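You operate a simulated robot arm through the tools that you are given. There is no shell and no other tool. Be economical: measure what you need, move in short steps, check, and stop when the job is done.

Carry out the task below with a simulated two-armed robot. There is one attempt and no reset: what you move stays moved.

JOB
Switch the socket off, plug in the lead, then run the shutter up to its top stop.
Fine: push the safety pin in and switch off.

The check looks at the end state, three seconds after you hand in, the way a careful person would. Anything else that was tipped, shoved, dropped, spilled or broken makes it a failure.

ROBOT AND FRAMES
Two 7-joint arms with fingered hands on one trunk, on a base that drives. Base frame: it is fixed to the floor where the robot stands at the start and does not move with it; the origin is under the middle of the robot, x ahead of it, y to its left, z up; the surface under the hand at the start is at about z = 0.874. Units: m, rad, N and s.
The left shoulder is at the start at [0.06, 0.138, 0.947], the right one opposite. With the tool pointing down near the work surface each hand reaches from about 0.4 to 0.92 m from the robot's upright axis, wherever it stands, measured 20 degrees to its own side. Places, roughly: red safety pin [0.8, 0.6, 1.3]; red socket switch [0.5, -0.1, 0.9]; socket [0.5, -0.2, 0.9]; up key on the pad [0.5, 0.4, 0.9]. Payload 4 kg a hand.
Tool frame (each hand has its own): the origin (TCP) lies between the finger pads and is the grasp point; the fingertips stand 0.036 m ahead of it; z points along the fingers, y is the line along which they close. The gripper opens to 0.12 m. The gripper's body begins 0.042 m behind the TCP. The gripper is a hand of 5 fingers: y runs from the thumb to the fingers, the wrist lies at [-0.015, -0.109, -0.2] in the tool frame, and closing takes about 1.5 s.
Orientation is told as [roll, pitch, yaw] about the base's x, y, z axes, in that order, counted from this pose: with the fingers straight down and the wrist toward the robot, the tool's x, y and z point along [0, 1, 0], [1, 0, 0] and [0, 0, -1] of the base frame.

CONTROLS
- The arms move only by the tool nudge_tool. It takes "left_commands", "right_commands" or both (then of equal length, played together; a hand with none holds still); each is text: rows parted by semicolons, each of 7 numbers parted by spaces: the shift along the base's x, y, z in m, then the turn, a rotation vector about the base's x, y, z in rad, then the gripper command, from -1 (shut) to 1 (fully open), values between in proportion. In form: dx dy dz rx ry rz claw; .... A call has 1 to 12 rows; each row shifts and turns the commanded pose from where the row before left it. Each row takes 0.2 s and may step no farther than 0.05 m and 0.15 rad from the row before; otherwise, or with a gripper value out of range, the whole call is refused. Where a pose cannot be reached the arm comes as near as it can. A force on the tool above 50 N (or 10 N above the force at the start of the call, whichever is more), or a blocked arm, ends the call early, and 0.2 s more pass. The fingers move at their own pace (about 0.153 m/s each) and stop on an object; they squeeze with about 27 N. The grip force told is the motor's: it shows also when the fingers shut on nothing. Time passes only in rows, and 0.2 s behind the last, so rows that do not move let the fingers close. The reply holds the time, the measured pose of the TCP, the force on the tool along the base axes, the opening and the grip force, in the units named above and with some noise, with the torque about the TCP (base axes, N m) and any sound that the robot's microphone picked up, and new pictures: "show" is both (left out), scene, wrist or none (wrist: the cameras of the hands that moved).
- Cameras (640 x 400 px; columns grow to the right, rows downward): "scene" is now at [0.058, 0.0316, 1.6031]; the picture's right is [0.35, -0.94, 0.00], its down [-0.43, -0.16, -0.89] and it looks along [0.83, 0.31, -0.46] (base axes); focal length 214 px, centre (320, 200). "left" rides on the left gripper at [-0.069, -0.079, -0.131] in its tool frame; the picture's right is [-0.78, -0.29, 0.55], its down [0.55, -0.74, 0.40] and it looks along [0.29, 0.61, 0.74] (tool axes); focal length 222 px, centre (320, 200). "right" rides on the right gripper at [0.069, -0.079, -0.131] in its tool frame; the picture's right is [-0.78, 0.29, -0.55], its down [-0.55, -0.73, 0.40] and it looks along [-0.29, 0.61, 0.74] (tool axes); focal length 222 px, centre (320, 200). There is no depth. A picture from a camera that has moved, and an enlarged one, comes with that camera's place and axes in the base frame and with its lens.
- slide_trunk(by): slides the trunk up (or, below 0, down) by that many m; the arms and the scene camera ride with it, the base frame stays. It gives what a move gives, with no picture.
- roll_base(legs): drives the robot by 1 to 6 legs, each [ahead, left, turn to the left] in m, m and rad, along the robot's own axes; the way and the turn of a leg run together, so that a leg with both is an arc; at most 1.5 m and 3.142 rad a leg. The arms and the cameras ride along, it lands a little off, and it stops where it bumps. It gives what a move gives, and a new picture of the scene camera.
- grasp_type(shape, hand): the hand has 5 fingers and takes this shape, open, in about a second: jaw (thumb against the fingers, like two jaws); tri (thumb and two fingers); tip (a fingertip pinch); poke (one finger out to press); point (the index stretched); flat (the hand flat); cup (the hand cupped); fist (a fist). The gripper value then closes the fingers along that shape, each until it touches; the sizes above hold for jaw. It gives what a move gives, with no picture.
- turn_head(pan, tilt): turns the head with the scene camera to pan (to the left, within 1.501 rad either way) and tilt (down, from -0.506 to 1.204), counted from straight ahead of the robot. It gives what a move gives, and a new picture of the scene camera.
- close_up(camera, box): a new picture of the part [left, top, right, bottom] of that camera's present view, enlarged. It takes no simulated time.
- close_job(): hands the job in; it is judged then, once.

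Go step by step. Nothing tells you exact positions but the pictures and the camera data: compare them with the known pose of the tool, close in by small moves and look again before you grip or let go. The budget is 120 turns and 260 pictures, counting those below and the enlarged ones. Unless the task says otherwise, let go and move clear before handing in, and close with one line.

The tools are called as a command line: name --argument value ..., lists and objects as JSON in quotes. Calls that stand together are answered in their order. nudge_tool: Moves the arms, as the interface text tells. Its arguments: {"type":"object","properties":{"left_commands":{"type":"string"},"right_commands":{"type":"string"},"show":{"type":"string","enum":["both","scene","wrist","none"]}},"required":[]} The other tools are called the same way: slide_trunk (by) slides the trunk up or down; grasp_type (shape, hand) gives the hand a shape; roll_base (legs) drives the base; turn_head (pan, tilt) turns the head that bears the scene camera; close_up (camera, box) takes an enlarged picture of a part of a camera's view; close_job () hands the job in.

At the start:

```text
clock: 0.0
left_tool_pos: [0.2356, 0.2419, 1.4905]
left_ee_rot: [0.0, 0.001, -0.001]
left_force: [0.4, 0.7, 0.0]
left_ft_torque: [0.0, 0.0, 0.0]
left_gripper_width: 0.1195
left_finger_force: 0.1
left_shape: jaw
right_tool_pos: [0.4876, -0.0158, 1.4366]
right_ee_rot: [0.001, -0.001, -0.001]
right_force: [0.6, 0.2, -0.8]
right_ft_torque: [0.03, -0.01, 0.0]
right_gripper_width: 0.1197
right_finger_force: 0.1
right_shape: jaw
trunk travel left (down, up): [-0.525, 0.065]
robot x, y, heading: [0.0009, 0.0024, 0.002]
head pan, tilt: [0.354, 0.48]
```

scene: 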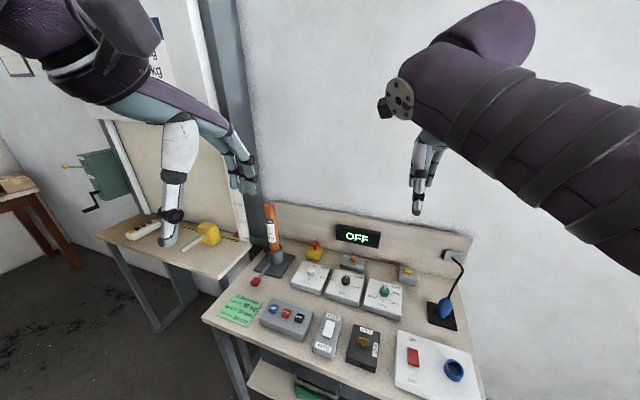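
right: 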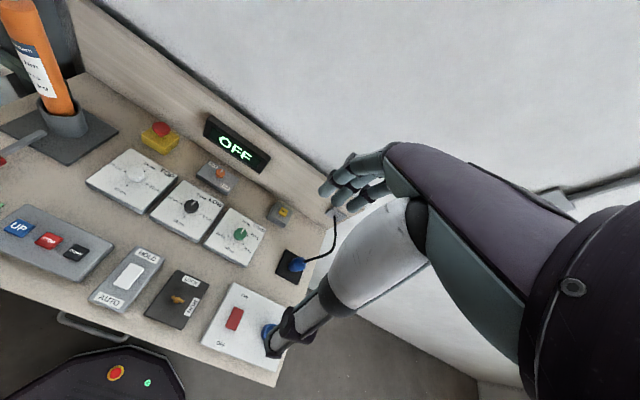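
left: 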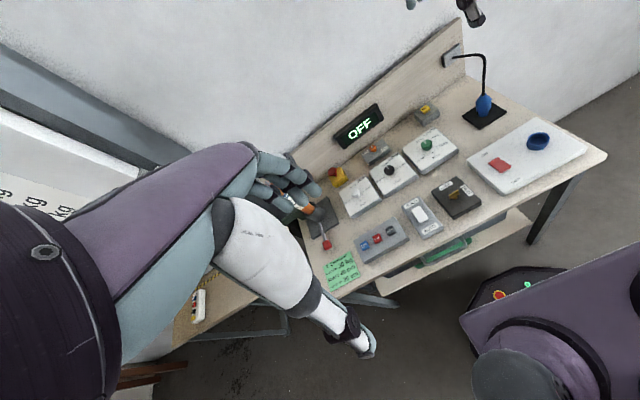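

I see a console with a switch, a socket, a lead with a blue plug in a holder, and UP/STOP/DOWN keys; the shutter and safety pin are on the left. I take close-ups to read the labels first.

close_up --camera "scene" --box '[200, 200, 500, 400]'

close_up --camera "scene" --box '[0, 80, 280, 260]'

close_up --camera "left" --box '[300, 60, 620, 300]'

close_up --camera "right" --box '[0, 100, 340, 380]'

turn_head --pan 0.8 --tilt 0.2

```text
2.00 times, centred on (350, 300) of scene
camera zoom: at [0.058, 0.0316, 1.6031], right [0.35, -0.94, 0.0], down [-0.43, -0.16, -0.89], along [0.83, 0.31, -0.46], focal length 429 px, centre (260, 0)
```

zoom: 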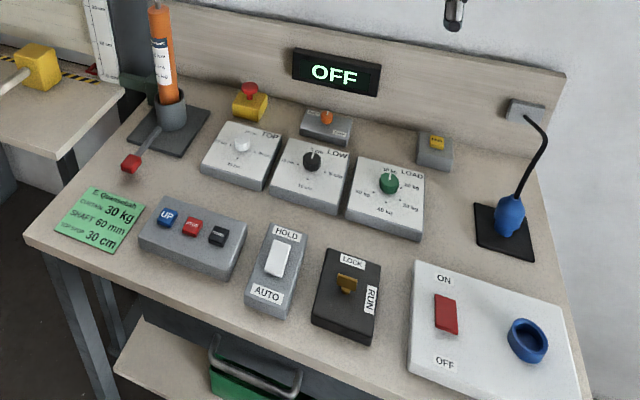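

```text
2.22 times, centred on (140, 170) of scene
camera zoom: at [0.058, 0.0316, 1.6031], right [0.35, -0.94, 0.0], down [-0.43, -0.16, -0.89], along [0.83, 0.31, -0.46], focal length 477 px, centre (720, 267)
```

zoom: 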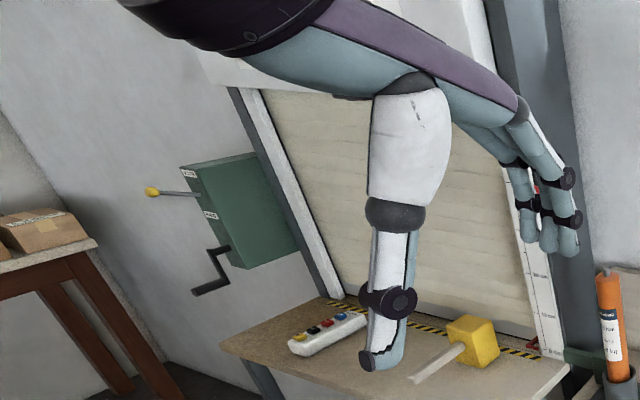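

```text
1.67 times, centred on (460, 180) of left
camera zoom: at [0.1566, 0.1717, 1.6217], right [-0.29, -0.78, -0.55], down [-0.74, 0.55, -0.4], along [0.61, 0.29, -0.74], focal length 370 px, centre (87, 233)
```

zoom: 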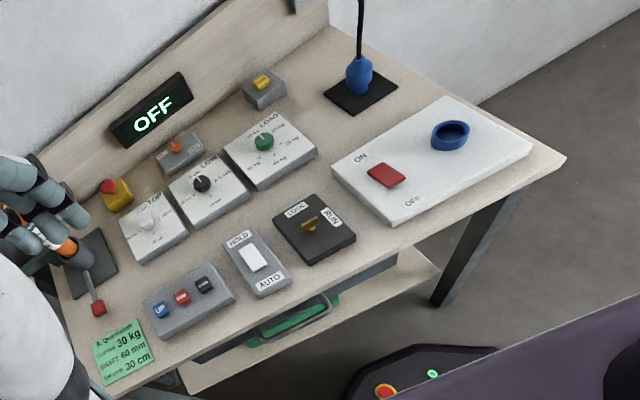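

```text
1.43 times, centred on (170, 240) of right
camera zoom: at [0.4084, 0.0543, 1.5674], right [0.29, -0.78, 0.55], down [-0.73, -0.55, -0.4], along [0.61, -0.29, -0.74], focal length 317 px, centre (534, 143)
```

zoom: 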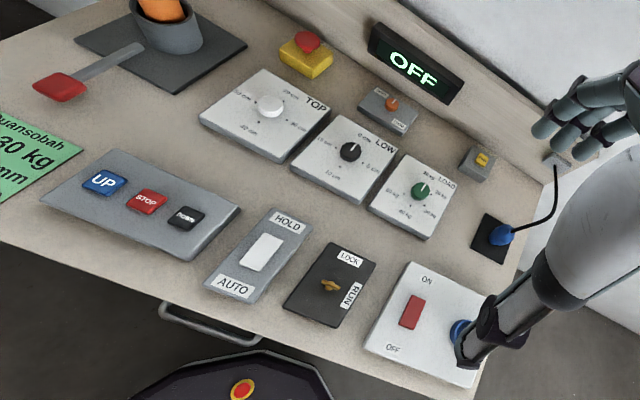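

```text
clock: 0.9
left_tool_pos: [0.235, 0.2413, 1.4905]
left_ee_rot: [-0.003, 0.001, 0.0]
left_force: [0.1, -0.4, 0.2]
left_ft_torque: [0.0, -0.01, 0.0]
left_gripper_width: 0.1199
left_finger_force: 0.0
left_shape: jaw
right_tool_pos: [0.488, -0.0146, 1.435]
right_ee_rot: [-0.001, 0.0, 0.0]
right_force: [-0.2, 0.0, -0.4]
right_ft_torque: [0.01, 0.01, 0.01]
right_gripper_width: 0.1196
right_finger_force: 0.0
right_shape: jaw
trunk travel left (down, up): [-0.525, 0.065]
robot x, y, heading: [0.0007, 0.0004, -0.005]
head pan, tilt: [0.799, 0.201]
camera scene: at [0.0374, 0.0667, 1.629], right [0.72, -0.7, 0.0], down [-0.14, -0.14, -0.98], along [0.68, 0.7, -0.2], focal length 214 px, centre (320, 200)
```

scene: 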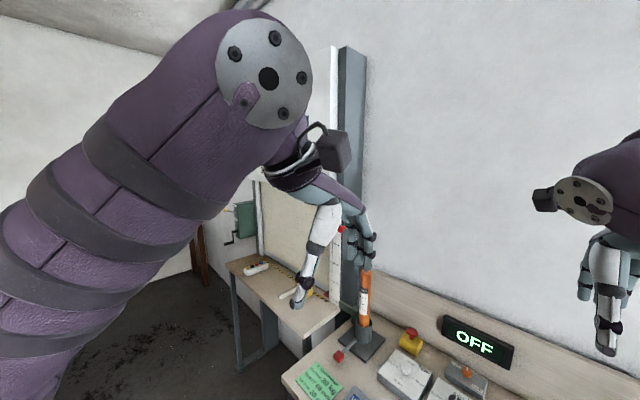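

The left hand hides the pin, so I move the left arm outward and down, then look again.

nudge_tool --left_commands "0 0.035 -0.03 0 0 0 1;0 0.035 -0.03 0 0 0 1;0 0.035 -0.03 0 0 0 1;0 0.035 -0.03 0 0 0 1;0 0.035 -0.03 0 0 0 1;0 0.035 -0.03 0 0 0 1;0 0.035 -0.03 0 0 0 1;0 0.035 -0.03 0 0 0 1" --show "both"

```text
clock: 2.7
left_tool_pos: [0.2354, 0.5201, 1.2482]
left_ee_rot: [0.0, 0.0, 0.001]
left_force: [0.5, -0.2, 0.6]
left_ft_torque: [-0.01, 0.02, 0.03]
left_gripper_width: 0.1198
left_finger_force: 0.1
left_shape: jaw
right_tool_pos: [0.4883, -0.0148, 1.4351]
right_ee_rot: [-0.001, -0.001, 0.0]
right_force: [-0.2, 0.0, 0.6]
right_ft_torque: [0.01, 0.03, -0.03]
right_gripper_width: 0.1197
right_finger_force: 0.1
right_shape: jaw
trunk travel left (down, up): [-0.525, 0.065]
robot x, y, heading: [-0.0023, 0.0026, 0.002]
head pan, tilt: [0.799, 0.201]
camera scene: at [0.0376, 0.0678, 1.6291], right [0.72, -0.7, 0.0], down [-0.14, -0.14, -0.98], along [0.68, 0.7, -0.2], focal length 214 px, centre (320, 200)
camera left: at [0.1553, 0.4511, 1.3798], right [-0.29, -0.78, -0.55], down [-0.73, 0.55, -0.4], along [0.61, 0.29, -0.74], focal length 222 px, centre (320, 200)
```

scene: 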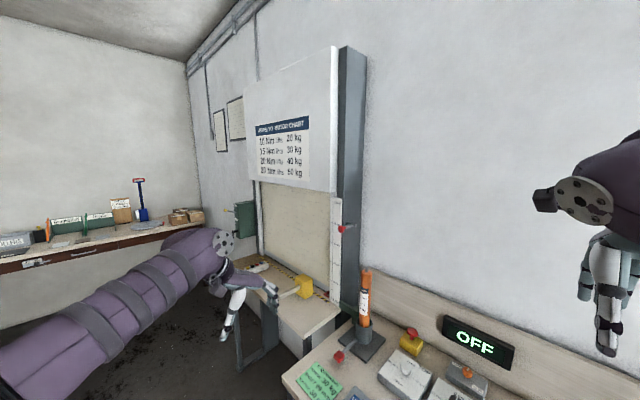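
left: 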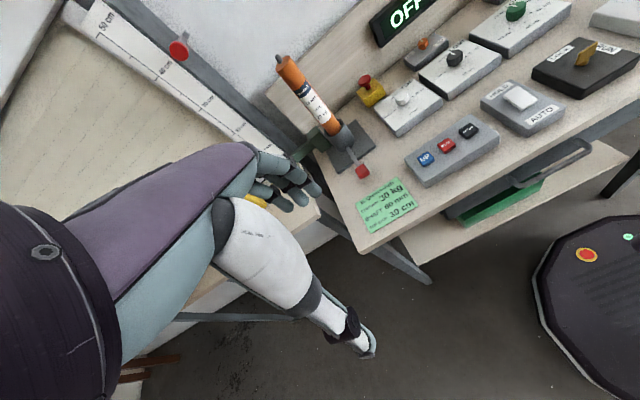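

The pin and poster are now visible. I zoom in on them, and turn the head to the console for details.

close_up --camera "scene" --box '[180, 80, 380, 200]'

close_up --camera "scene" --box '[220, 190, 400, 310]'

close_up --camera "left" --box '[60, 0, 360, 180]'

close_up --camera "left" --box '[320, 60, 520, 240]'

turn_head --pan 0.3 --tilt 0.85

```text
3.20 times, centred on (280, 140) of scene
camera zoom: at [0.0376, 0.0678, 1.6291], right [0.72, -0.7, 0.0], down [-0.14, -0.14, -0.98], along [0.68, 0.7, -0.2], focal length 686 px, centre (448, 392)
```

zoom: 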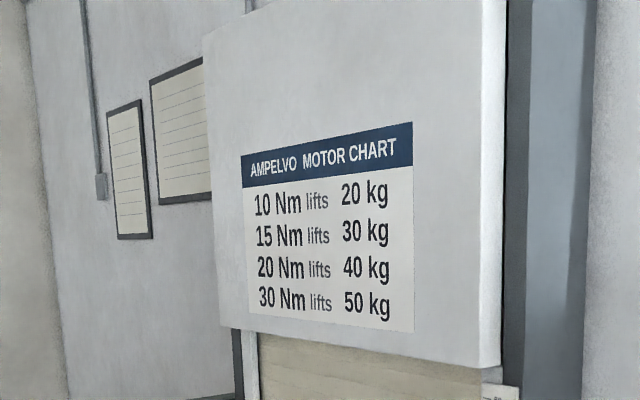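

```text
3.33 times, centred on (310, 250) of scene
camera zoom: at [0.0376, 0.0678, 1.6291], right [0.72, -0.7, 0.0], down [-0.14, -0.14, -0.98], along [0.68, 0.7, -0.2], focal length 715 px, centre (353, 33)
```

zoom: 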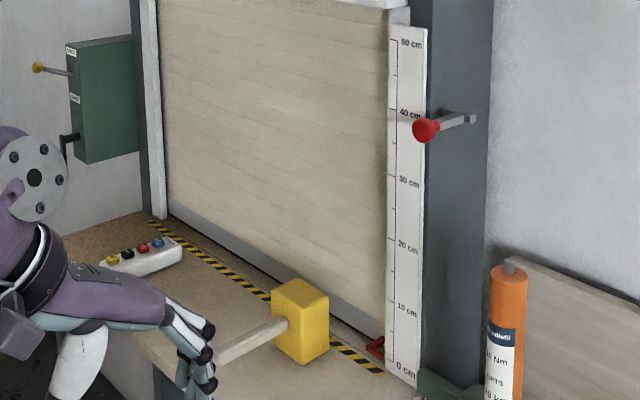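

```text
2.13 times, centred on (210, 90) of left
camera zoom: at [0.1553, 0.4511, 1.3798], right [-0.29, -0.78, -0.55], down [-0.73, 0.55, -0.4], along [0.61, 0.29, -0.74], focal length 474 px, centre (555, 435)
```

zoom: 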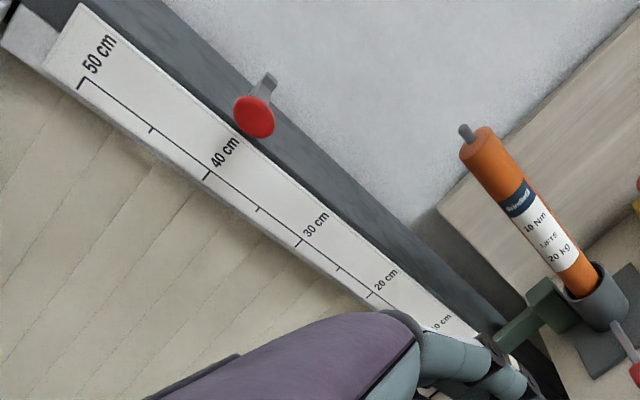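

```text
2.22 times, centred on (420, 150) of left
camera zoom: at [0.1553, 0.4511, 1.3798], right [-0.29, -0.78, -0.55], down [-0.73, 0.55, -0.4], along [0.61, 0.29, -0.74], focal length 494 px, centre (98, 311)
```

zoom: 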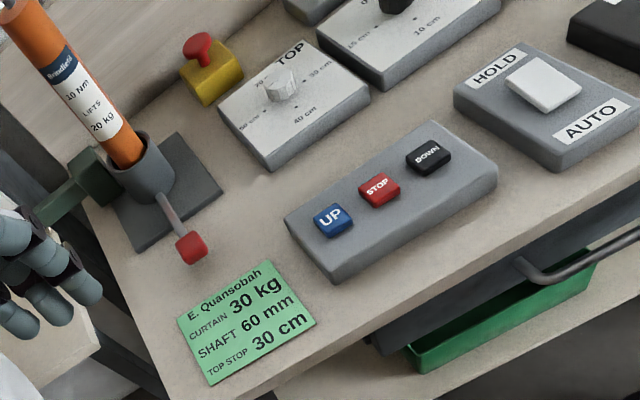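

```text
clock: 3.7
left_tool_pos: [0.234, 0.5196, 1.249]
left_ee_rot: [-0.001, 0.0, 0.0]
left_force: [0.3, -0.3, -0.2]
left_ft_torque: [-0.06, -0.02, -0.02]
left_gripper_width: 0.12
left_finger_force: 0.1
left_shape: jaw
right_tool_pos: [0.489, -0.0155, 1.4363]
right_ee_rot: [0.0, 0.002, 0.0]
right_force: [-0.8, 0.0, 0.1]
right_ft_torque: [-0.02, -0.01, -0.01]
right_gripper_width: 0.1197
right_finger_force: 0.2
right_shape: jaw
trunk travel left (down, up): [-0.525, 0.065]
robot x, y, heading: [0.0005, 0.0004, 0.004]
head pan, tilt: [0.3, 0.85]
camera scene: at [0.047, 0.0231, 1.5715], right [0.3, -0.96, 0.0], down [-0.72, -0.22, -0.66], along [0.63, 0.2, -0.75], focal length 214 px, centre (320, 200)
```

scene: 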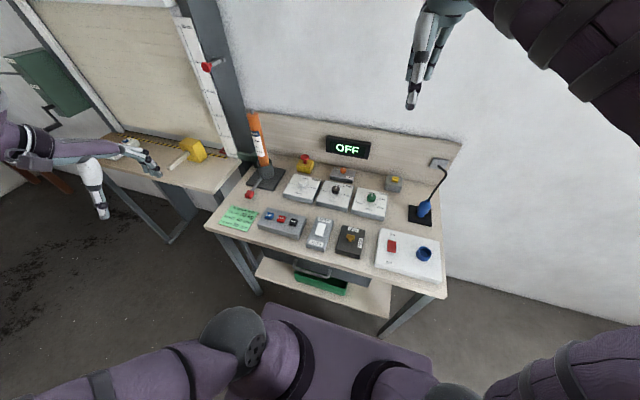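

I zoom in on the dials and switches, and on the far bench.

close_up --camera "scene" --box '[270, 145, 410, 225]'

close_up --camera "scene" --box '[290, 200, 450, 300]'

close_up --camera "scene" --box '[390, 150, 480, 220]'

close_up --camera "right" --box '[80, 120, 300, 270]'

turn_head --pan 1.2 --tilt 0.3

```text
4.57 times, centred on (340, 185) of scene
camera zoom: at [0.047, 0.0231, 1.5715], right [0.3, -0.96, 0.0], down [-0.72, -0.22, -0.66], along [0.63, 0.2, -0.75], focal length 980 px, centre (229, 269)
```

zoom: 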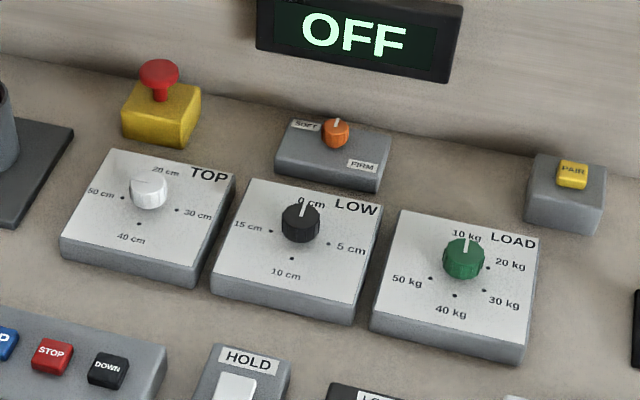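

```text
4.00 times, centred on (370, 250) of scene
camera zoom: at [0.047, 0.0231, 1.5715], right [0.3, -0.96, 0.0], down [-0.72, -0.22, -0.66], along [0.63, 0.2, -0.75], focal length 858 px, centre (120, 0)
```

zoom: 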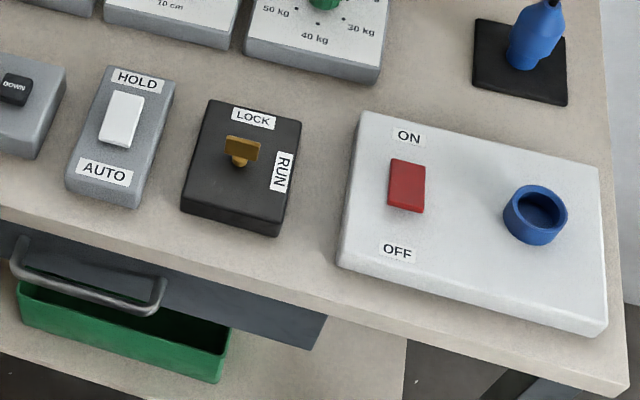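

```text
5.71 times, centred on (435, 185) of scene
camera zoom: at [0.047, 0.0231, 1.5715], right [0.3, -0.96, 0.0], down [-0.72, -0.22, -0.66], along [0.63, 0.2, -0.75], focal length 1226 px, centre (-337, 286)
```

zoom: 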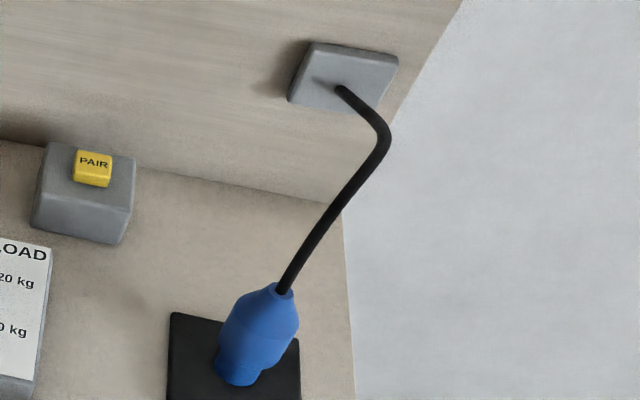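

```text
2.67 times, centred on (190, 195) of right
camera zoom: at [0.4084, 0.0543, 1.5674], right [0.29, -0.78, 0.55], down [-0.73, -0.55, -0.4], along [0.61, -0.29, -0.74], focal length 592 px, centre (667, 213)
```

zoom: 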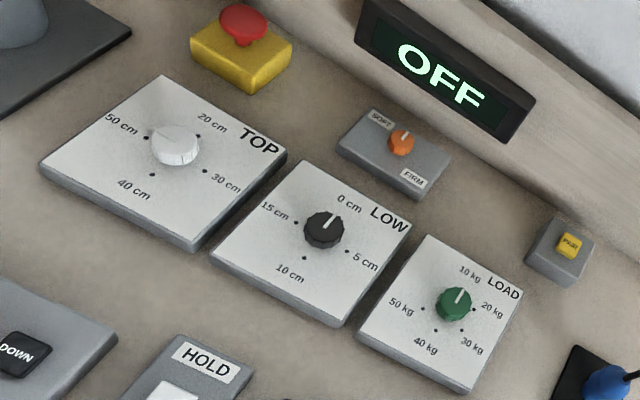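

```text
clock: 4.9
left_tool_pos: [0.2349, 0.518, 1.2495]
left_ee_rot: [0.0, 0.0, 0.001]
left_force: [0.1, 0.0, 0.0]
left_ft_torque: [0.0, 0.02, 0.0]
left_gripper_width: 0.1194
left_finger_force: 0.1
left_shape: jaw
right_tool_pos: [0.4876, -0.0158, 1.4367]
right_ee_rot: [0.0, -0.001, 0.0]
right_force: [0.4, 0.3, -0.9]
right_ft_torque: [-0.01, 0.02, -0.01]
right_gripper_width: 0.1197
right_finger_force: 0.1
right_shape: jaw
trunk travel left (down, up): [-0.525, 0.065]
robot x, y, heading: [-0.0009, -0.0011, 0.003]
head pan, tilt: [1.201, 0.3]
camera scene: at [0.0062, 0.087, 1.6198], right [0.93, -0.36, 0.0], down [-0.11, -0.28, -0.96], along [0.35, 0.89, -0.3], focal length 214 px, centre (320, 200)
```

scene: 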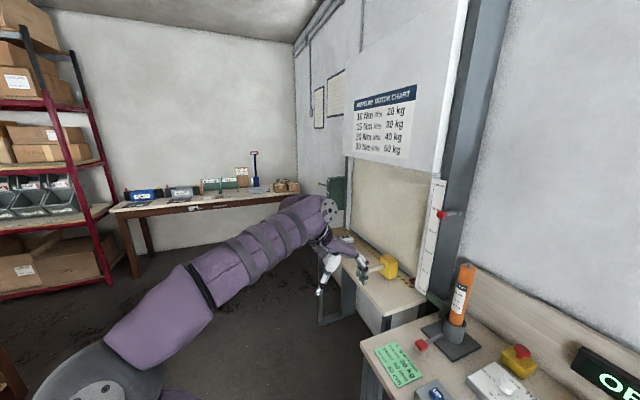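

I check the far bench, then look closely at the socket panel.

close_up --camera "scene" --box '[110, 140, 310, 220]'

close_up --camera "scene" --box '[360, 180, 540, 400]'

turn_head --pan -0.2 --tilt 0.8

```text
3.20 times, centred on (210, 180) of scene
camera zoom: at [0.0062, 0.087, 1.6198], right [0.93, -0.36, 0.0], down [-0.11, -0.28, -0.96], along [0.35, 0.89, -0.3], focal length 686 px, centre (672, 264)
```

zoom: 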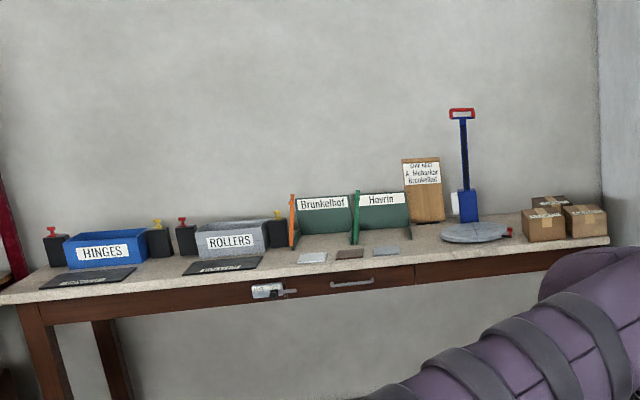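

```text
1.82 times, centred on (450, 290) of scene
camera zoom: at [0.0062, 0.087, 1.6198], right [0.93, -0.36, 0.0], down [-0.11, -0.28, -0.96], along [0.35, 0.89, -0.3], focal length 390 px, centre (84, 36)
```

zoom: 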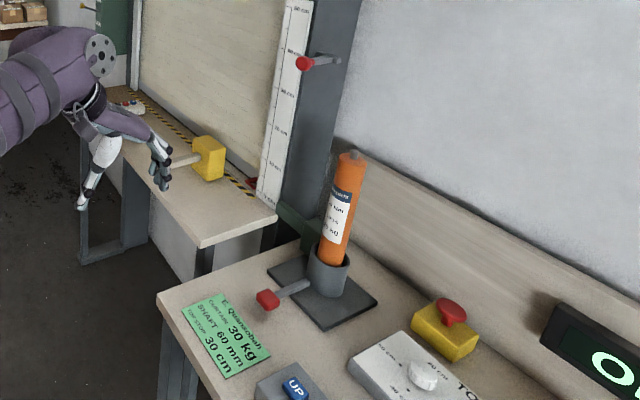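

```text
clock: 6.5
left_tool_pos: [0.2344, 0.5198, 1.2496]
left_ee_rot: [0.002, 0.0, 0.0]
left_force: [0.6, 0.1, -0.2]
left_ft_torque: [-0.02, 0.03, -0.04]
left_gripper_width: 0.1199
left_finger_force: 0.1
left_shape: jaw
right_tool_pos: [0.4873, -0.014, 1.4363]
right_ee_rot: [-0.001, 0.0, 0.0]
right_force: [0.5, 0.2, -0.5]
right_ft_torque: [-0.03, 0.0, 0.0]
right_gripper_width: 0.1196
right_finger_force: 0.1
right_shape: jaw
trunk travel left (down, up): [-0.525, 0.065]
robot x, y, heading: [-0.0008, 0.0003, 0.002]
head pan, tilt: [-0.201, 0.799]
camera scene: at [0.0514, -0.016, 1.5755], right [-0.2, -0.98, 0.0], down [-0.7, 0.14, -0.7], along [0.68, -0.14, -0.72], focal length 214 px, centre (320, 200)
```

scene: 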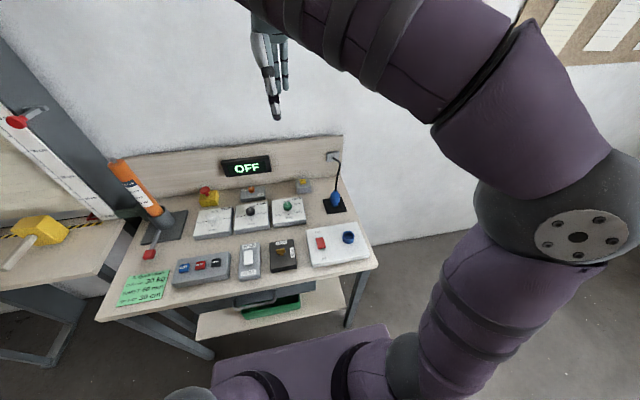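

I zoom in on the socket panel to judge the switch state and measure positions.

close_up --camera "scene" --box '[290, 210, 390, 280]'

close_up --camera "scene" --box '[300, 140, 380, 220]'

close_up --camera "right" --box '[150, 260, 290, 380]'

close_up --camera "scene" --box '[110, 170, 310, 310]'

```text
5.71 times, centred on (340, 245) of scene
camera zoom: at [0.0514, -0.016, 1.5755], right [-0.2, -0.98, 0.0], down [-0.7, 0.14, -0.7], along [0.68, -0.14, -0.72], focal length 1226 px, centre (206, -57)
```

zoom: 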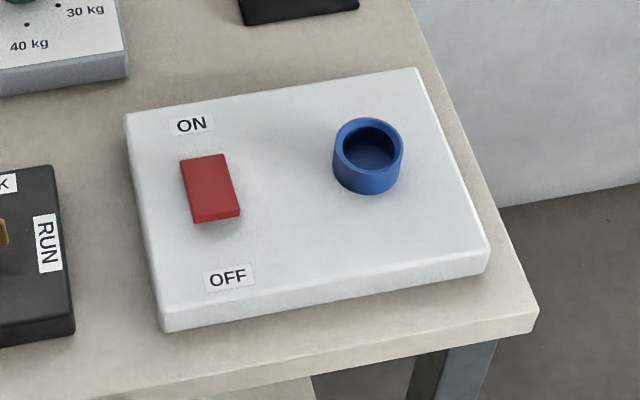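

```text
5.00 times, centred on (340, 180) of scene
camera zoom: at [0.0514, -0.016, 1.5755], right [-0.2, -0.98, 0.0], down [-0.7, 0.14, -0.7], along [0.68, -0.14, -0.72], focal length 1072 px, centre (220, 300)
```

zoom: 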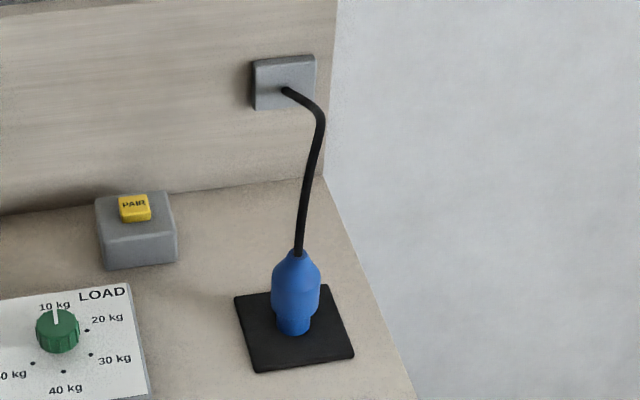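

```text
3.33 times, centred on (220, 320) of right
camera zoom: at [0.4084, 0.0544, 1.5674], right [0.29, -0.78, 0.55], down [-0.73, -0.55, -0.4], along [0.61, -0.29, -0.74], focal length 740 px, centre (653, -200)
```

zoom: 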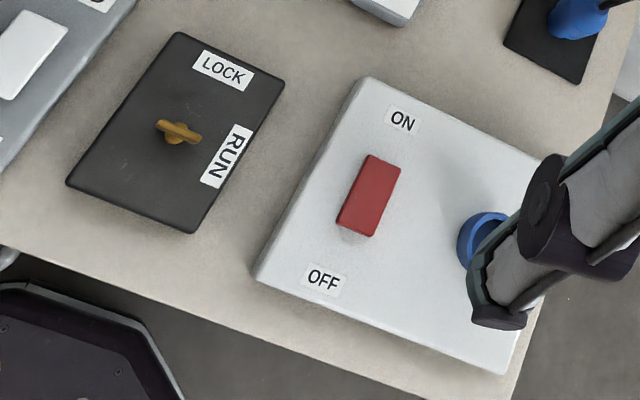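

```text
2.86 times, centred on (210, 240) of scene
camera zoom: at [0.0514, -0.016, 1.5755], right [-0.2, -0.98, 0.0], down [-0.7, 0.14, -0.7], along [0.68, -0.14, -0.72], focal length 613 px, centre (634, 86)
```

zoom: 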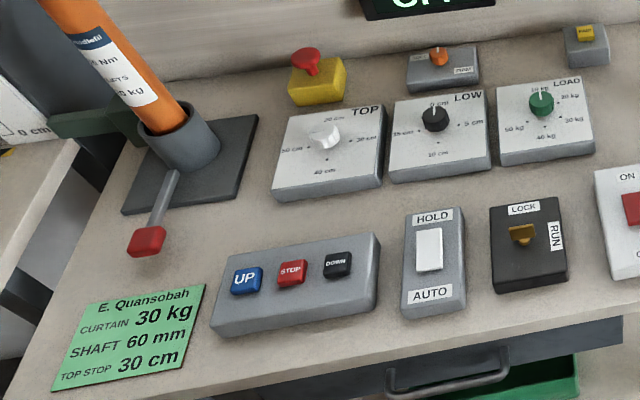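

The red rocker has its OFF end raised, so it is ON; I put it at about (0.455, -0.104), socket at (0.47, -0.205), plug at (0.668, -0.204). I shape the right hand to poke and bring it above the OFF end.

grasp_type --shape "poke" --hand "right"

nudge_tool --right_commands "-0.004 -0.011 -0.045 0 0 0 -1;-0.004 -0.011 -0.045 0 0 0 -1;-0.004 -0.011 -0.045 0 0 0 -1;-0.004 -0.011 -0.045 0 0 0 -1;-0.004 -0.011 -0.045 0 0 0 -1;-0.004 -0.011 -0.045 0 0 0 -1;-0.004 -0.011 -0.045 0 0 0 -1;-0.004 -0.011 -0.045 0 0 0 -1"

```text
clock: 7.4
left_tool_pos: [0.2349, 0.5195, 1.2506]
left_ee_rot: [0.001, -0.001, 0.0]
left_force: [0.4, 0.1, -0.1]
left_ft_torque: [0.03, 0.0, 0.02]
left_gripper_width: 0.12
left_finger_force: 0.0
left_shape: jaw
right_tool_pos: [0.4886, -0.0155, 1.4374]
right_ee_rot: [0.0, 0.001, -0.001]
right_force: [-0.4, 0.0, 0.1]
right_ft_torque: [-0.01, -0.01, 0.01]
right_gripper_width: 0.0
right_finger_force: 0.1
right_shape: poke
trunk travel left (down, up): [-0.525, 0.065]
robot x, y, heading: [-0.0005, -0.0017, 0.002]
head pan, tilt: [-0.201, 0.799]
```

```text
clock: 9.2
left_tool_pos: [0.2357, 0.5195, 1.2497]
left_ee_rot: [-0.001, 0.0, 0.0]
left_force: [-0.3, 0.0, 0.1]
left_ft_torque: [0.01, -0.02, -0.02]
left_gripper_width: 0.1198
left_finger_force: 0.1
left_shape: jaw
right_tool_pos: [0.4565, -0.0981, 1.0748]
right_ee_rot: [-0.001, 0.0, 0.003]
right_force: [0.0, 0.6, -0.5]
right_ft_torque: [0.0, -0.05, 0.01]
right_gripper_width: 0.0
right_finger_force: 0.1
right_shape: poke
trunk travel left (down, up): [-0.525, 0.065]
robot x, y, heading: [-0.0012, -0.0014, 0.001]
head pan, tilt: [-0.201, 0.799]
camera scene: at [0.0517, -0.0164, 1.5755], right [-0.2, -0.98, 0.0], down [-0.7, 0.14, -0.7], along [0.68, -0.14, -0.72], focal length 214 px, centre (320, 200)
camera right: at [0.3772, -0.0299, 1.206], right [0.29, -0.78, 0.55], down [-0.73, -0.55, -0.4], along [0.61, -0.28, -0.74], focal length 222 px, centre (320, 200)
```

scene: 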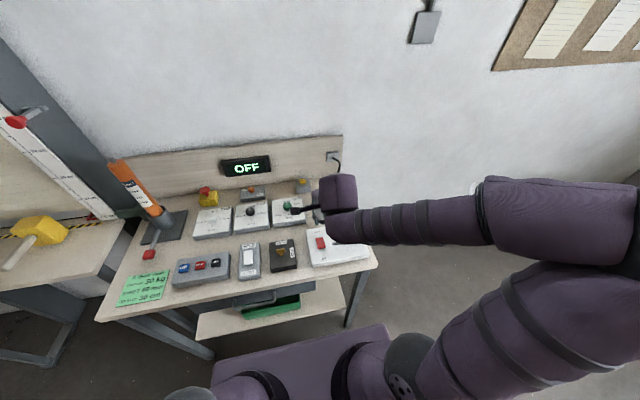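
right: 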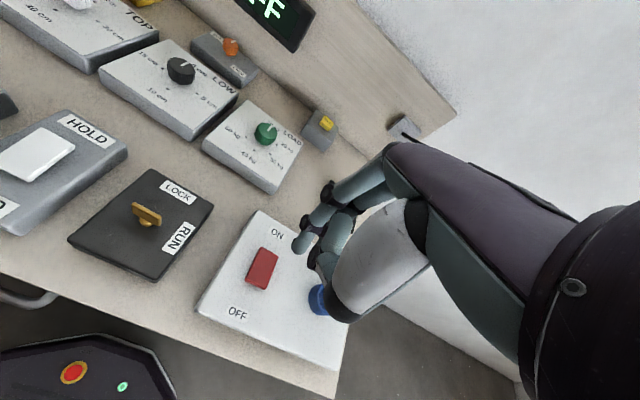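

The index fingertip lies ahead of the TCP as expected. I go down near the rocker's OFF end and look.

nudge_tool --right_commands "0.001 -0.006 -0.045 0 0 0 -1;0 0 -0.04 0 0 0 -1;0 0 -0.015 0 0 0 -1" --show "wrist"

close_up --camera "right" --box '[200, 160, 400, 340]'

```text
clock: 10.0
left_tool_pos: [0.2349, 0.5204, 1.2487]
left_ee_rot: [0.001, 0.001, -0.001]
left_force: [1.0, 1.1, -0.3]
left_ft_torque: [0.01, 0.02, 0.01]
left_gripper_width: 0.1195
left_finger_force: 0.0
left_shape: jaw
right_tool_pos: [0.4686, -0.0827, 0.9776]
right_ee_rot: [0.024, 0.011, 0.038]
right_force: [0.2, -3.9, 1.1]
right_ft_torque: [0.31, 0.09, 0.04]
right_gripper_width: 0.0
right_finger_force: 0.1
right_shape: poke
right hand out of reach, approached as far as the arm can: row 1, 2, 3
trunk travel left (down, up): [-0.525, 0.065]
robot x, y, heading: [-0.0018, -0.0014, 0.006]
head pan, tilt: [-0.201, 0.799]
camera right: at [0.3878, -0.0197, 1.1109], right [0.33, -0.79, 0.53], down [-0.72, -0.57, -0.4], along [0.61, -0.25, -0.75], focal length 222 px, centre (320, 200)
```

right: 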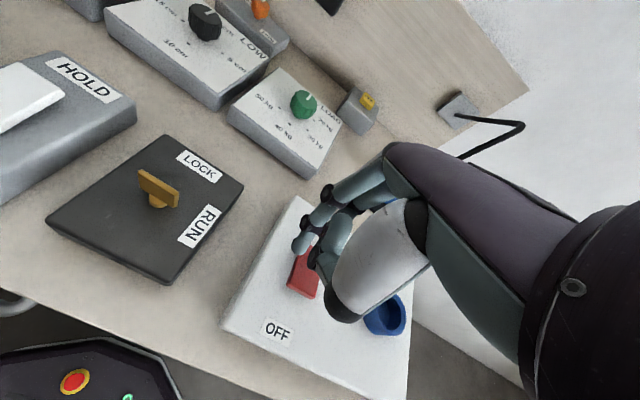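

```text
2.22 times, centred on (300, 250) of right
camera zoom: at [0.3878, -0.0197, 1.1109], right [0.33, -0.79, 0.53], down [-0.72, -0.57, -0.4], along [0.61, -0.25, -0.75], focal length 494 px, centre (364, 89)
```

zoom: 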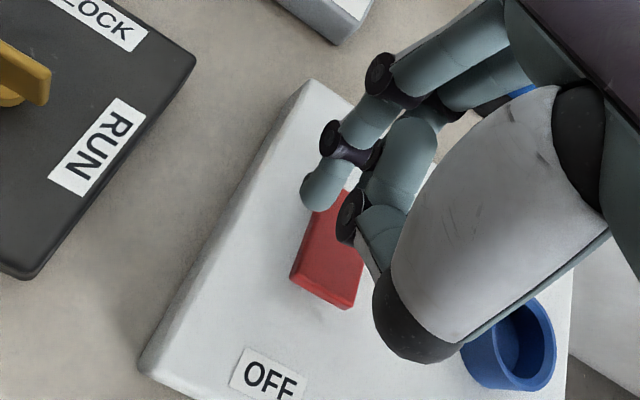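

The hand is too close to the robot to reach here. I lift it and drive back 0.13 m.

nudge_tool --right_commands "0 0 0.045 0 0 0 -1;0 0 0.045 0 0 0 -1;0 0 0.04 0 0 0 -1" --show "none"

roll_base --legs '[[-0.13, 0, 0]]'

```text
clock: 10.8
left_tool_pos: [0.2363, 0.5181, 1.2498]
left_ee_rot: [0.003, 0.002, -0.001]
left_force: [0.3, -0.2, -0.4]
left_ft_torque: [0.04, 0.03, -0.02]
left_gripper_width: 0.1197
left_finger_force: 0.0
left_shape: jaw
right_tool_pos: [0.4704, -0.1157, 1.1004]
right_ee_rot: [0.133, 0.046, -0.024]
right_force: [0.5, 0.5, 0.0]
right_ft_torque: [0.03, 0.02, 0.01]
right_gripper_width: 0.0001
right_finger_force: 0.0
right_shape: poke
trunk travel left (down, up): [-0.525, 0.065]
robot x, y, heading: [-0.0022, -0.0006, 0.003]
head pan, tilt: [-0.201, 0.799]
```

```text
clock: 11.5
left_tool_pos: [0.2306, 0.5191, 1.2483]
left_ee_rot: [0.002, -0.002, -0.002]
left_force: [-0.4, 0.2, 0.0]
left_ft_torque: [0.01, 0.01, -0.01]
left_gripper_width: 0.1196
left_finger_force: 0.1
left_shape: jaw
right_tool_pos: [0.4639, -0.1146, 1.1028]
right_ee_rot: [0.132, 0.042, -0.024]
right_force: [-0.5, 0.0, -0.2]
right_ft_torque: [0.0, -0.01, 0.03]
right_gripper_width: 0.0001
right_finger_force: 0.0
right_shape: poke
trunk travel left (down, up): [-0.525, 0.065]
robot x, y, heading: [-0.007, 0.0051, 0.002]
head pan, tilt: [-0.201, 0.799]
stopped in leg 1: the robot was blocked; the commanded pose is now the measured one
camera scene: at [0.045, -0.0164, 1.5755], right [-0.2, -0.98, 0.0], down [-0.7, 0.14, -0.7], along [0.68, -0.14, -0.72], focal length 214 px, centre (320, 200)
```

scene: 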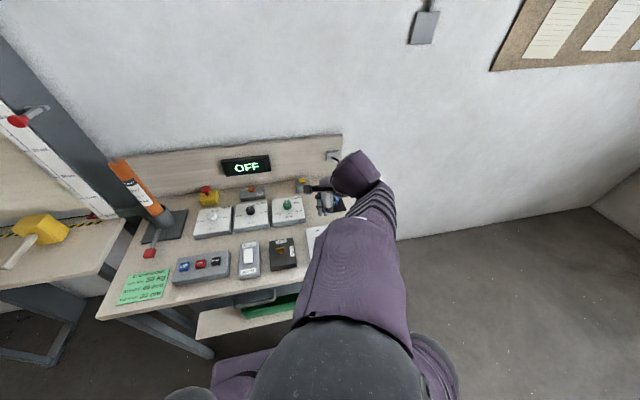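

The base was blocked behind. I look to both sides for what stands there.

turn_head --pan -1.5 --tilt 0.9

turn_head --pan 1.5 --tilt 0.9

```text
clock: 13.0
left_tool_pos: [0.2305, 0.5199, 1.249]
left_ee_rot: [0.001, 0.003, -0.002]
left_force: [0.1, 0.2, 0.2]
left_ft_torque: [-0.01, 0.0, 0.01]
left_gripper_width: 0.1196
left_finger_force: 0.1
left_shape: jaw
right_tool_pos: [0.4641, -0.1163, 1.103]
right_ee_rot: [0.133, 0.044, -0.024]
right_force: [0.2, -1.2, -0.4]
right_ft_torque: [0.0, 0.01, -0.03]
right_gripper_width: 0.0002
right_finger_force: 0.1
right_shape: poke
trunk travel left (down, up): [-0.525, 0.065]
robot x, y, heading: [-0.0022, -0.0004, -0.001]
head pan, tilt: [-1.499, 0.901]
camera scene: at [-0.0272, -0.0756, 1.5676], right [-1.0, -0.07, 0.0], down [-0.06, 0.78, -0.62], along [0.04, -0.62, -0.78], focal length 214 px, centre (320, 200)
```

scene: 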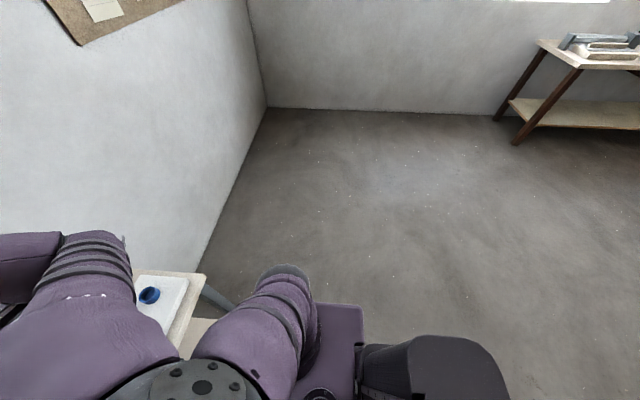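

```text
clock: 15.6
left_tool_pos: [0.2296, 0.5185, 1.2489]
left_ee_rot: [0.0, 0.004, -0.003]
left_force: [0.4, 0.1, 0.1]
left_ft_torque: [0.03, 0.01, -0.02]
left_gripper_width: 0.1199
left_finger_force: 0.1
left_shape: jaw
right_tool_pos: [0.4645, -0.1157, 1.1024]
right_ee_rot: [0.132, 0.042, -0.025]
right_force: [-0.8, 0.2, 0.0]
right_ft_torque: [-0.02, 0.0, 0.02]
right_gripper_width: 0.0001
right_finger_force: 0.0
right_shape: poke
trunk travel left (down, up): [-0.525, 0.065]
robot x, y, heading: [-0.0069, -0.0004, 0.001]
head pan, tilt: [1.499, 0.901]
camera scene: at [-0.0272, 0.075, 1.5675], right [1.0, -0.07, 0.0], down [-0.06, -0.78, -0.62], along [0.04, 0.62, -0.78], focal length 214 px, centre (320, 200)
```

scene: 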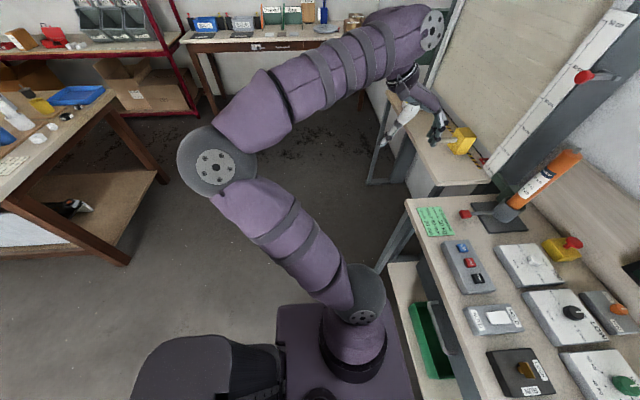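

Nothing obvious stands behind; the bent right arm may have been the trouble. I bring it up and straighten it, then try backing again.

nudge_tool --right_commands "0.02 -0.03 0.04 -0.04 -0.015 0.008 -1;0.02 -0.03 0.04 -0.045 -0.015 0.008 -1;0.02 -0.03 0.04 -0.045 -0.013 0.008 -1;0 -0.02 0.03 0 0 0 -1" --show "none"

roll_base --legs '[[-0.08, 0, 0]]'

```text
refused: row 1 steps farther than a row can; nothing moved
```

```text
clock: 16.6
left_tool_pos: [0.1479, 0.5191, 1.2489]
left_ee_rot: [0.001, 0.0, 0.002]
left_force: [0.0, 0.5, 0.5]
left_ft_torque: [-0.01, -0.05, -0.01]
left_gripper_width: 0.1199
left_finger_force: 0.1
left_shape: jaw
right_tool_pos: [0.3846, -0.1141, 1.102]
right_ee_rot: [0.134, 0.042, -0.019]
right_force: [-0.8, -0.3, -0.2]
right_ft_torque: [0.02, -0.04, -0.04]
right_gripper_width: 0.0
right_finger_force: 0.0
right_shape: poke
trunk travel left (down, up): [-0.525, 0.065]
robot x, y, heading: [-0.0823, 0.0027, 0.004]
head pan, tilt: [1.499, 0.901]
camera scene: at [-0.1077, 0.0749, 1.5675], right [1.0, -0.07, 0.0], down [-0.05, -0.78, -0.62], along [0.04, 0.62, -0.78], focal length 214 px, centre (320, 200)
```

scene: 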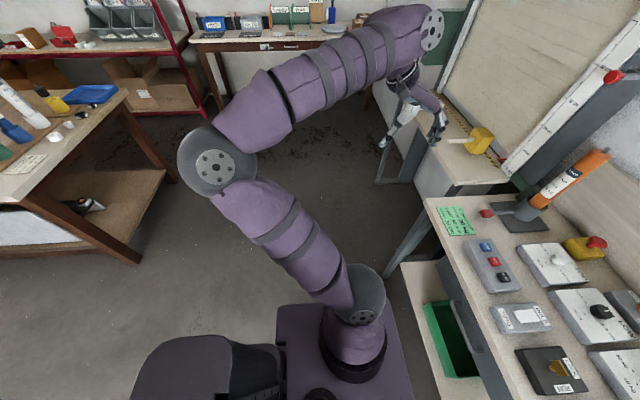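

That backed fine. I back a little more, then straighten the right hand and bring it above the switch with the head turned to watch.

roll_base --legs '[[-0.05, 0, 0]]'

nudge_tool --right_commands "0.02 0 0.03 -0.045 -0.014 0.007 -1;0.02 0 0.03 -0.045 -0.014 0.007 -1;0.02 0 0.01 -0.044 -0.014 0.007 -1;0.03 0 0 0 0 0 -1" --show "none"

turn_head --pan -0.15 --tilt 0.75

```text
clock: 17.5
left_tool_pos: [0.0987, 0.5193, 1.2491]
left_ee_rot: [0.0, -0.002, 0.003]
left_force: [-0.5, 0.2, 0.0]
left_ft_torque: [0.01, -0.04, 0.01]
left_gripper_width: 0.1199
left_finger_force: 0.0
left_shape: jaw
right_tool_pos: [0.3354, -0.1141, 1.1034]
right_ee_rot: [0.133, 0.042, -0.021]
right_force: [-0.1, 0.6, 0.5]
right_ft_torque: [-0.02, -0.06, -0.01]
right_gripper_width: 0.0
right_finger_force: 0.0
right_shape: poke
trunk travel left (down, up): [-0.525, 0.065]
robot x, y, heading: [-0.1336, -0.0006, 0.004]
head pan, tilt: [1.499, 0.901]
camera scene: at [-0.1574, 0.0747, 1.5675], right [1.0, -0.07, 0.0], down [-0.05, -0.78, -0.62], along [0.04, 0.62, -0.78], focal length 214 px, centre (320, 200)
```

scene: 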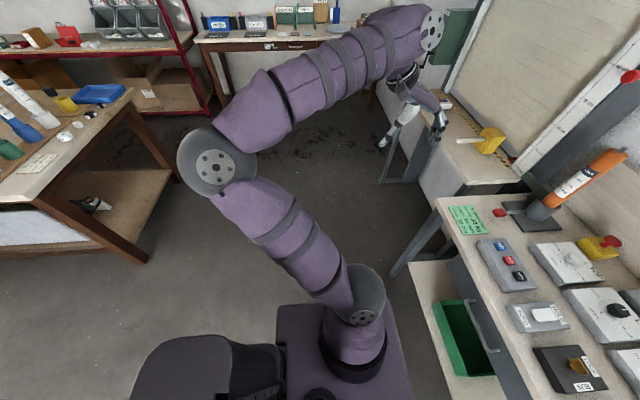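

```text
clock: 18.5
left_tool_pos: [0.1025, 0.5193, 1.2484]
left_ee_rot: [0.0, 0.001, 0.001]
left_force: [0.1, 0.1, -0.7]
left_ft_torque: [0.04, 0.05, -0.04]
left_gripper_width: 0.12
left_finger_force: 0.1
left_shape: jaw
right_tool_pos: [0.4288, -0.1119, 1.1708]
right_ee_rot: [-0.001, 0.001, -0.004]
right_force: [-0.6, 0.0, -0.4]
right_ft_torque: [0.02, 0.03, -0.01]
right_gripper_width: 0.0
right_finger_force: 0.2
right_shape: poke
trunk travel left (down, up): [-0.525, 0.065]
robot x, y, heading: [-0.1306, -0.0026, 0.005]
head pan, tilt: [1.499, 0.901]
```

```text
clock: 20.2
left_tool_pos: [0.0997, 0.5198, 1.2489]
left_ee_rot: [0.002, -0.001, 0.002]
left_force: [0.4, -0.1, -0.4]
left_ft_torque: [-0.01, -0.01, 0.01]
left_gripper_width: 0.1196
left_finger_force: 0.1
left_shape: jaw
right_tool_pos: [0.428, -0.1116, 1.1715]
right_ee_rot: [-0.003, 0.001, -0.002]
right_force: [0.0, 0.0, 0.0]
right_ft_torque: [-0.02, -0.01, -0.02]
right_gripper_width: 0.0
right_finger_force: 0.1
right_shape: poke
trunk travel left (down, up): [-0.525, 0.065]
robot x, y, heading: [-0.1302, -0.0011, 0.002]
head pan, tilt: [-0.15, 0.75]
camera scene: at [-0.0782, -0.0127, 1.5794], right [-0.15, -0.99, 0.0], down [-0.67, 0.1, -0.73], along [0.72, -0.11, -0.68], focal length 214 px, centre (320, 200)
```

scene: 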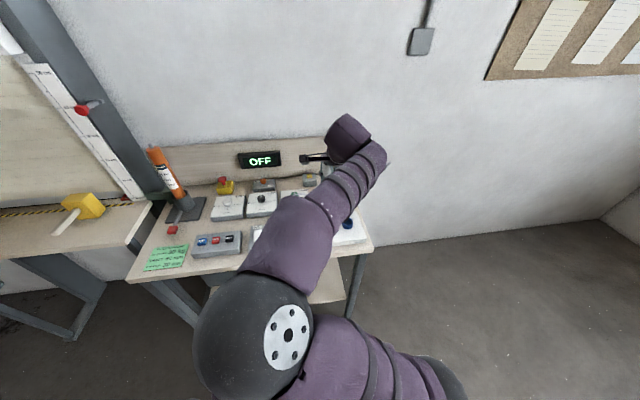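

Now I bring the fingertip down to just above the rocker's OFF end.

nudge_tool --right_commands "0.014 0.004 -0.04 0 0 0 -1;0.015 0.004 -0.04 0 0 0 -1;0 0 -0.04 0 0 0 -1;0 0 -0.04 0 0 0 -1;0 0 -0.03 0 0 0 -1" --show "wrist"

close_up --camera "right" --box '[200, 160, 400, 340]'

```text
clock: 21.4
left_tool_pos: [0.101, 0.5205, 1.248]
left_ee_rot: [0.0, 0.002, 0.003]
left_force: [0.6, 0.6, -0.6]
left_ft_torque: [-0.01, -0.01, 0.03]
left_gripper_width: 0.1197
left_finger_force: 0.0
left_shape: jaw
right_tool_pos: [0.4548, -0.1064, 0.9815]
right_ee_rot: [-0.002, 0.001, -0.004]
right_force: [0.3, 0.3, -0.2]
right_ft_torque: [-0.01, -0.02, 0.0]
right_gripper_width: 0.0
right_finger_force: 0.1
right_shape: poke
trunk travel left (down, up): [-0.525, 0.065]
robot x, y, heading: [-0.1314, -0.0027, 0.004]
head pan, tilt: [-0.15, 0.75]
camera right: at [0.3766, -0.0367, 1.1129], right [0.29, -0.78, 0.55], down [-0.74, -0.55, -0.4], along [0.61, -0.29, -0.74], focal length 222 px, centre (320, 200)
```

right: 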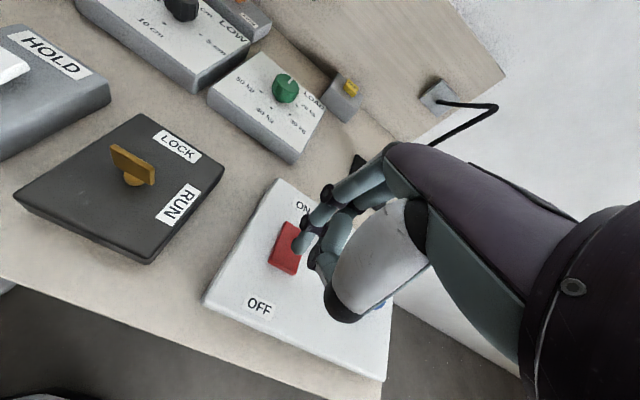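

```text
2.22 times, centred on (300, 250) of right
camera zoom: at [0.3766, -0.0367, 1.1129], right [0.29, -0.78, 0.55], down [-0.74, -0.55, -0.4], along [0.61, -0.29, -0.74], focal length 494 px, centre (364, 89)
```

zoom: 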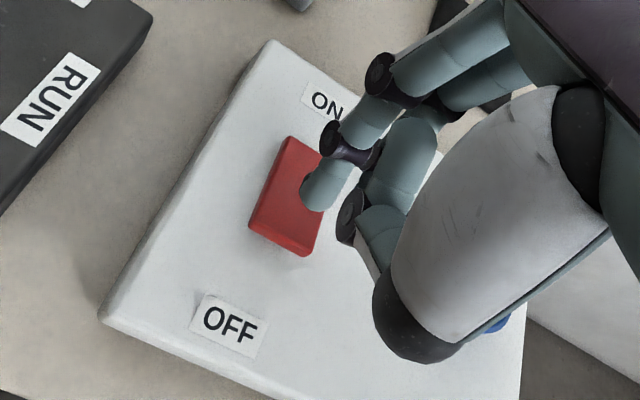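

The fingertip is a bit inland of the OFF end; I shift 7 mm nearer and press down in small steps.

nudge_tool --right_commands "-0.007 0.002 0 0 0 0 -1;0 0 -0.01 0 0 0 -1;0 0 -0.01 0 0 0 -1;0 0 -0.008 0 0 0 -1" --show "wrist"

close_up --camera "right" --box '[200, 160, 400, 340]'

```text
clock: 22.4
left_tool_pos: [0.1009, 0.5196, 1.2498]
left_ee_rot: [-0.001, 0.001, 0.003]
left_force: [-0.1, -0.7, 0.2]
left_ft_torque: [-0.01, -0.02, 0.0]
left_gripper_width: 0.1198
left_finger_force: 0.0
left_shape: jaw
right_tool_pos: [0.4493, -0.1033, 0.9541]
right_ee_rot: [-0.001, 0.001, -0.004]
right_force: [-0.6, 0.3, 1.0]
right_ft_torque: [0.03, 0.03, -0.01]
right_gripper_width: 0.0
right_finger_force: 0.0
right_shape: poke
trunk travel left (down, up): [-0.525, 0.065]
robot x, y, heading: [-0.1344, -0.0028, 0.004]
head pan, tilt: [-0.15, 0.75]
camera right: at [0.3697, -0.0342, 1.0858], right [0.29, -0.79, 0.55], down [-0.74, -0.55, -0.4], along [0.61, -0.29, -0.74], focal length 222 px, centre (320, 200)
```

right: 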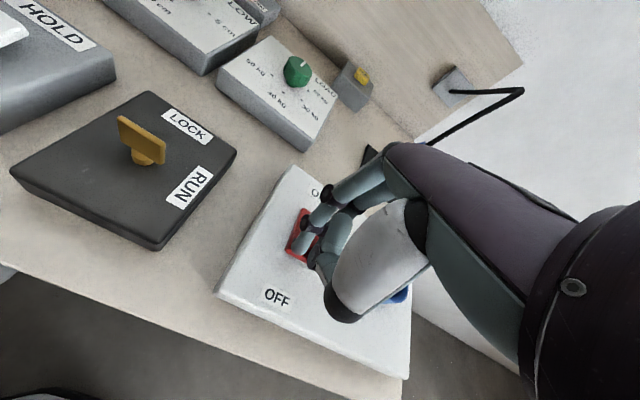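

```text
2.22 times, centred on (300, 250) of right
camera zoom: at [0.3697, -0.0342, 1.0858], right [0.29, -0.79, 0.55], down [-0.74, -0.55, -0.4], along [0.61, -0.29, -0.74], focal length 494 px, centre (364, 89)
```

zoom: 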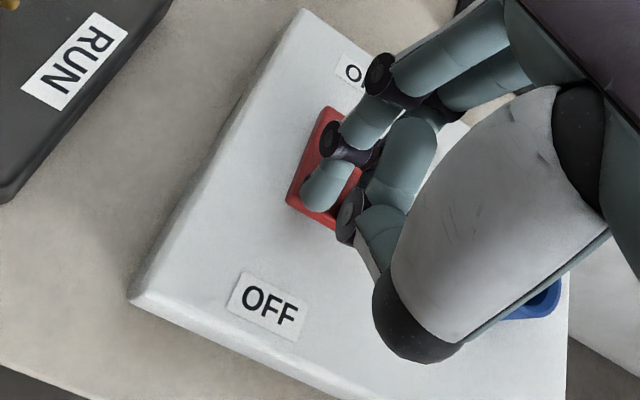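

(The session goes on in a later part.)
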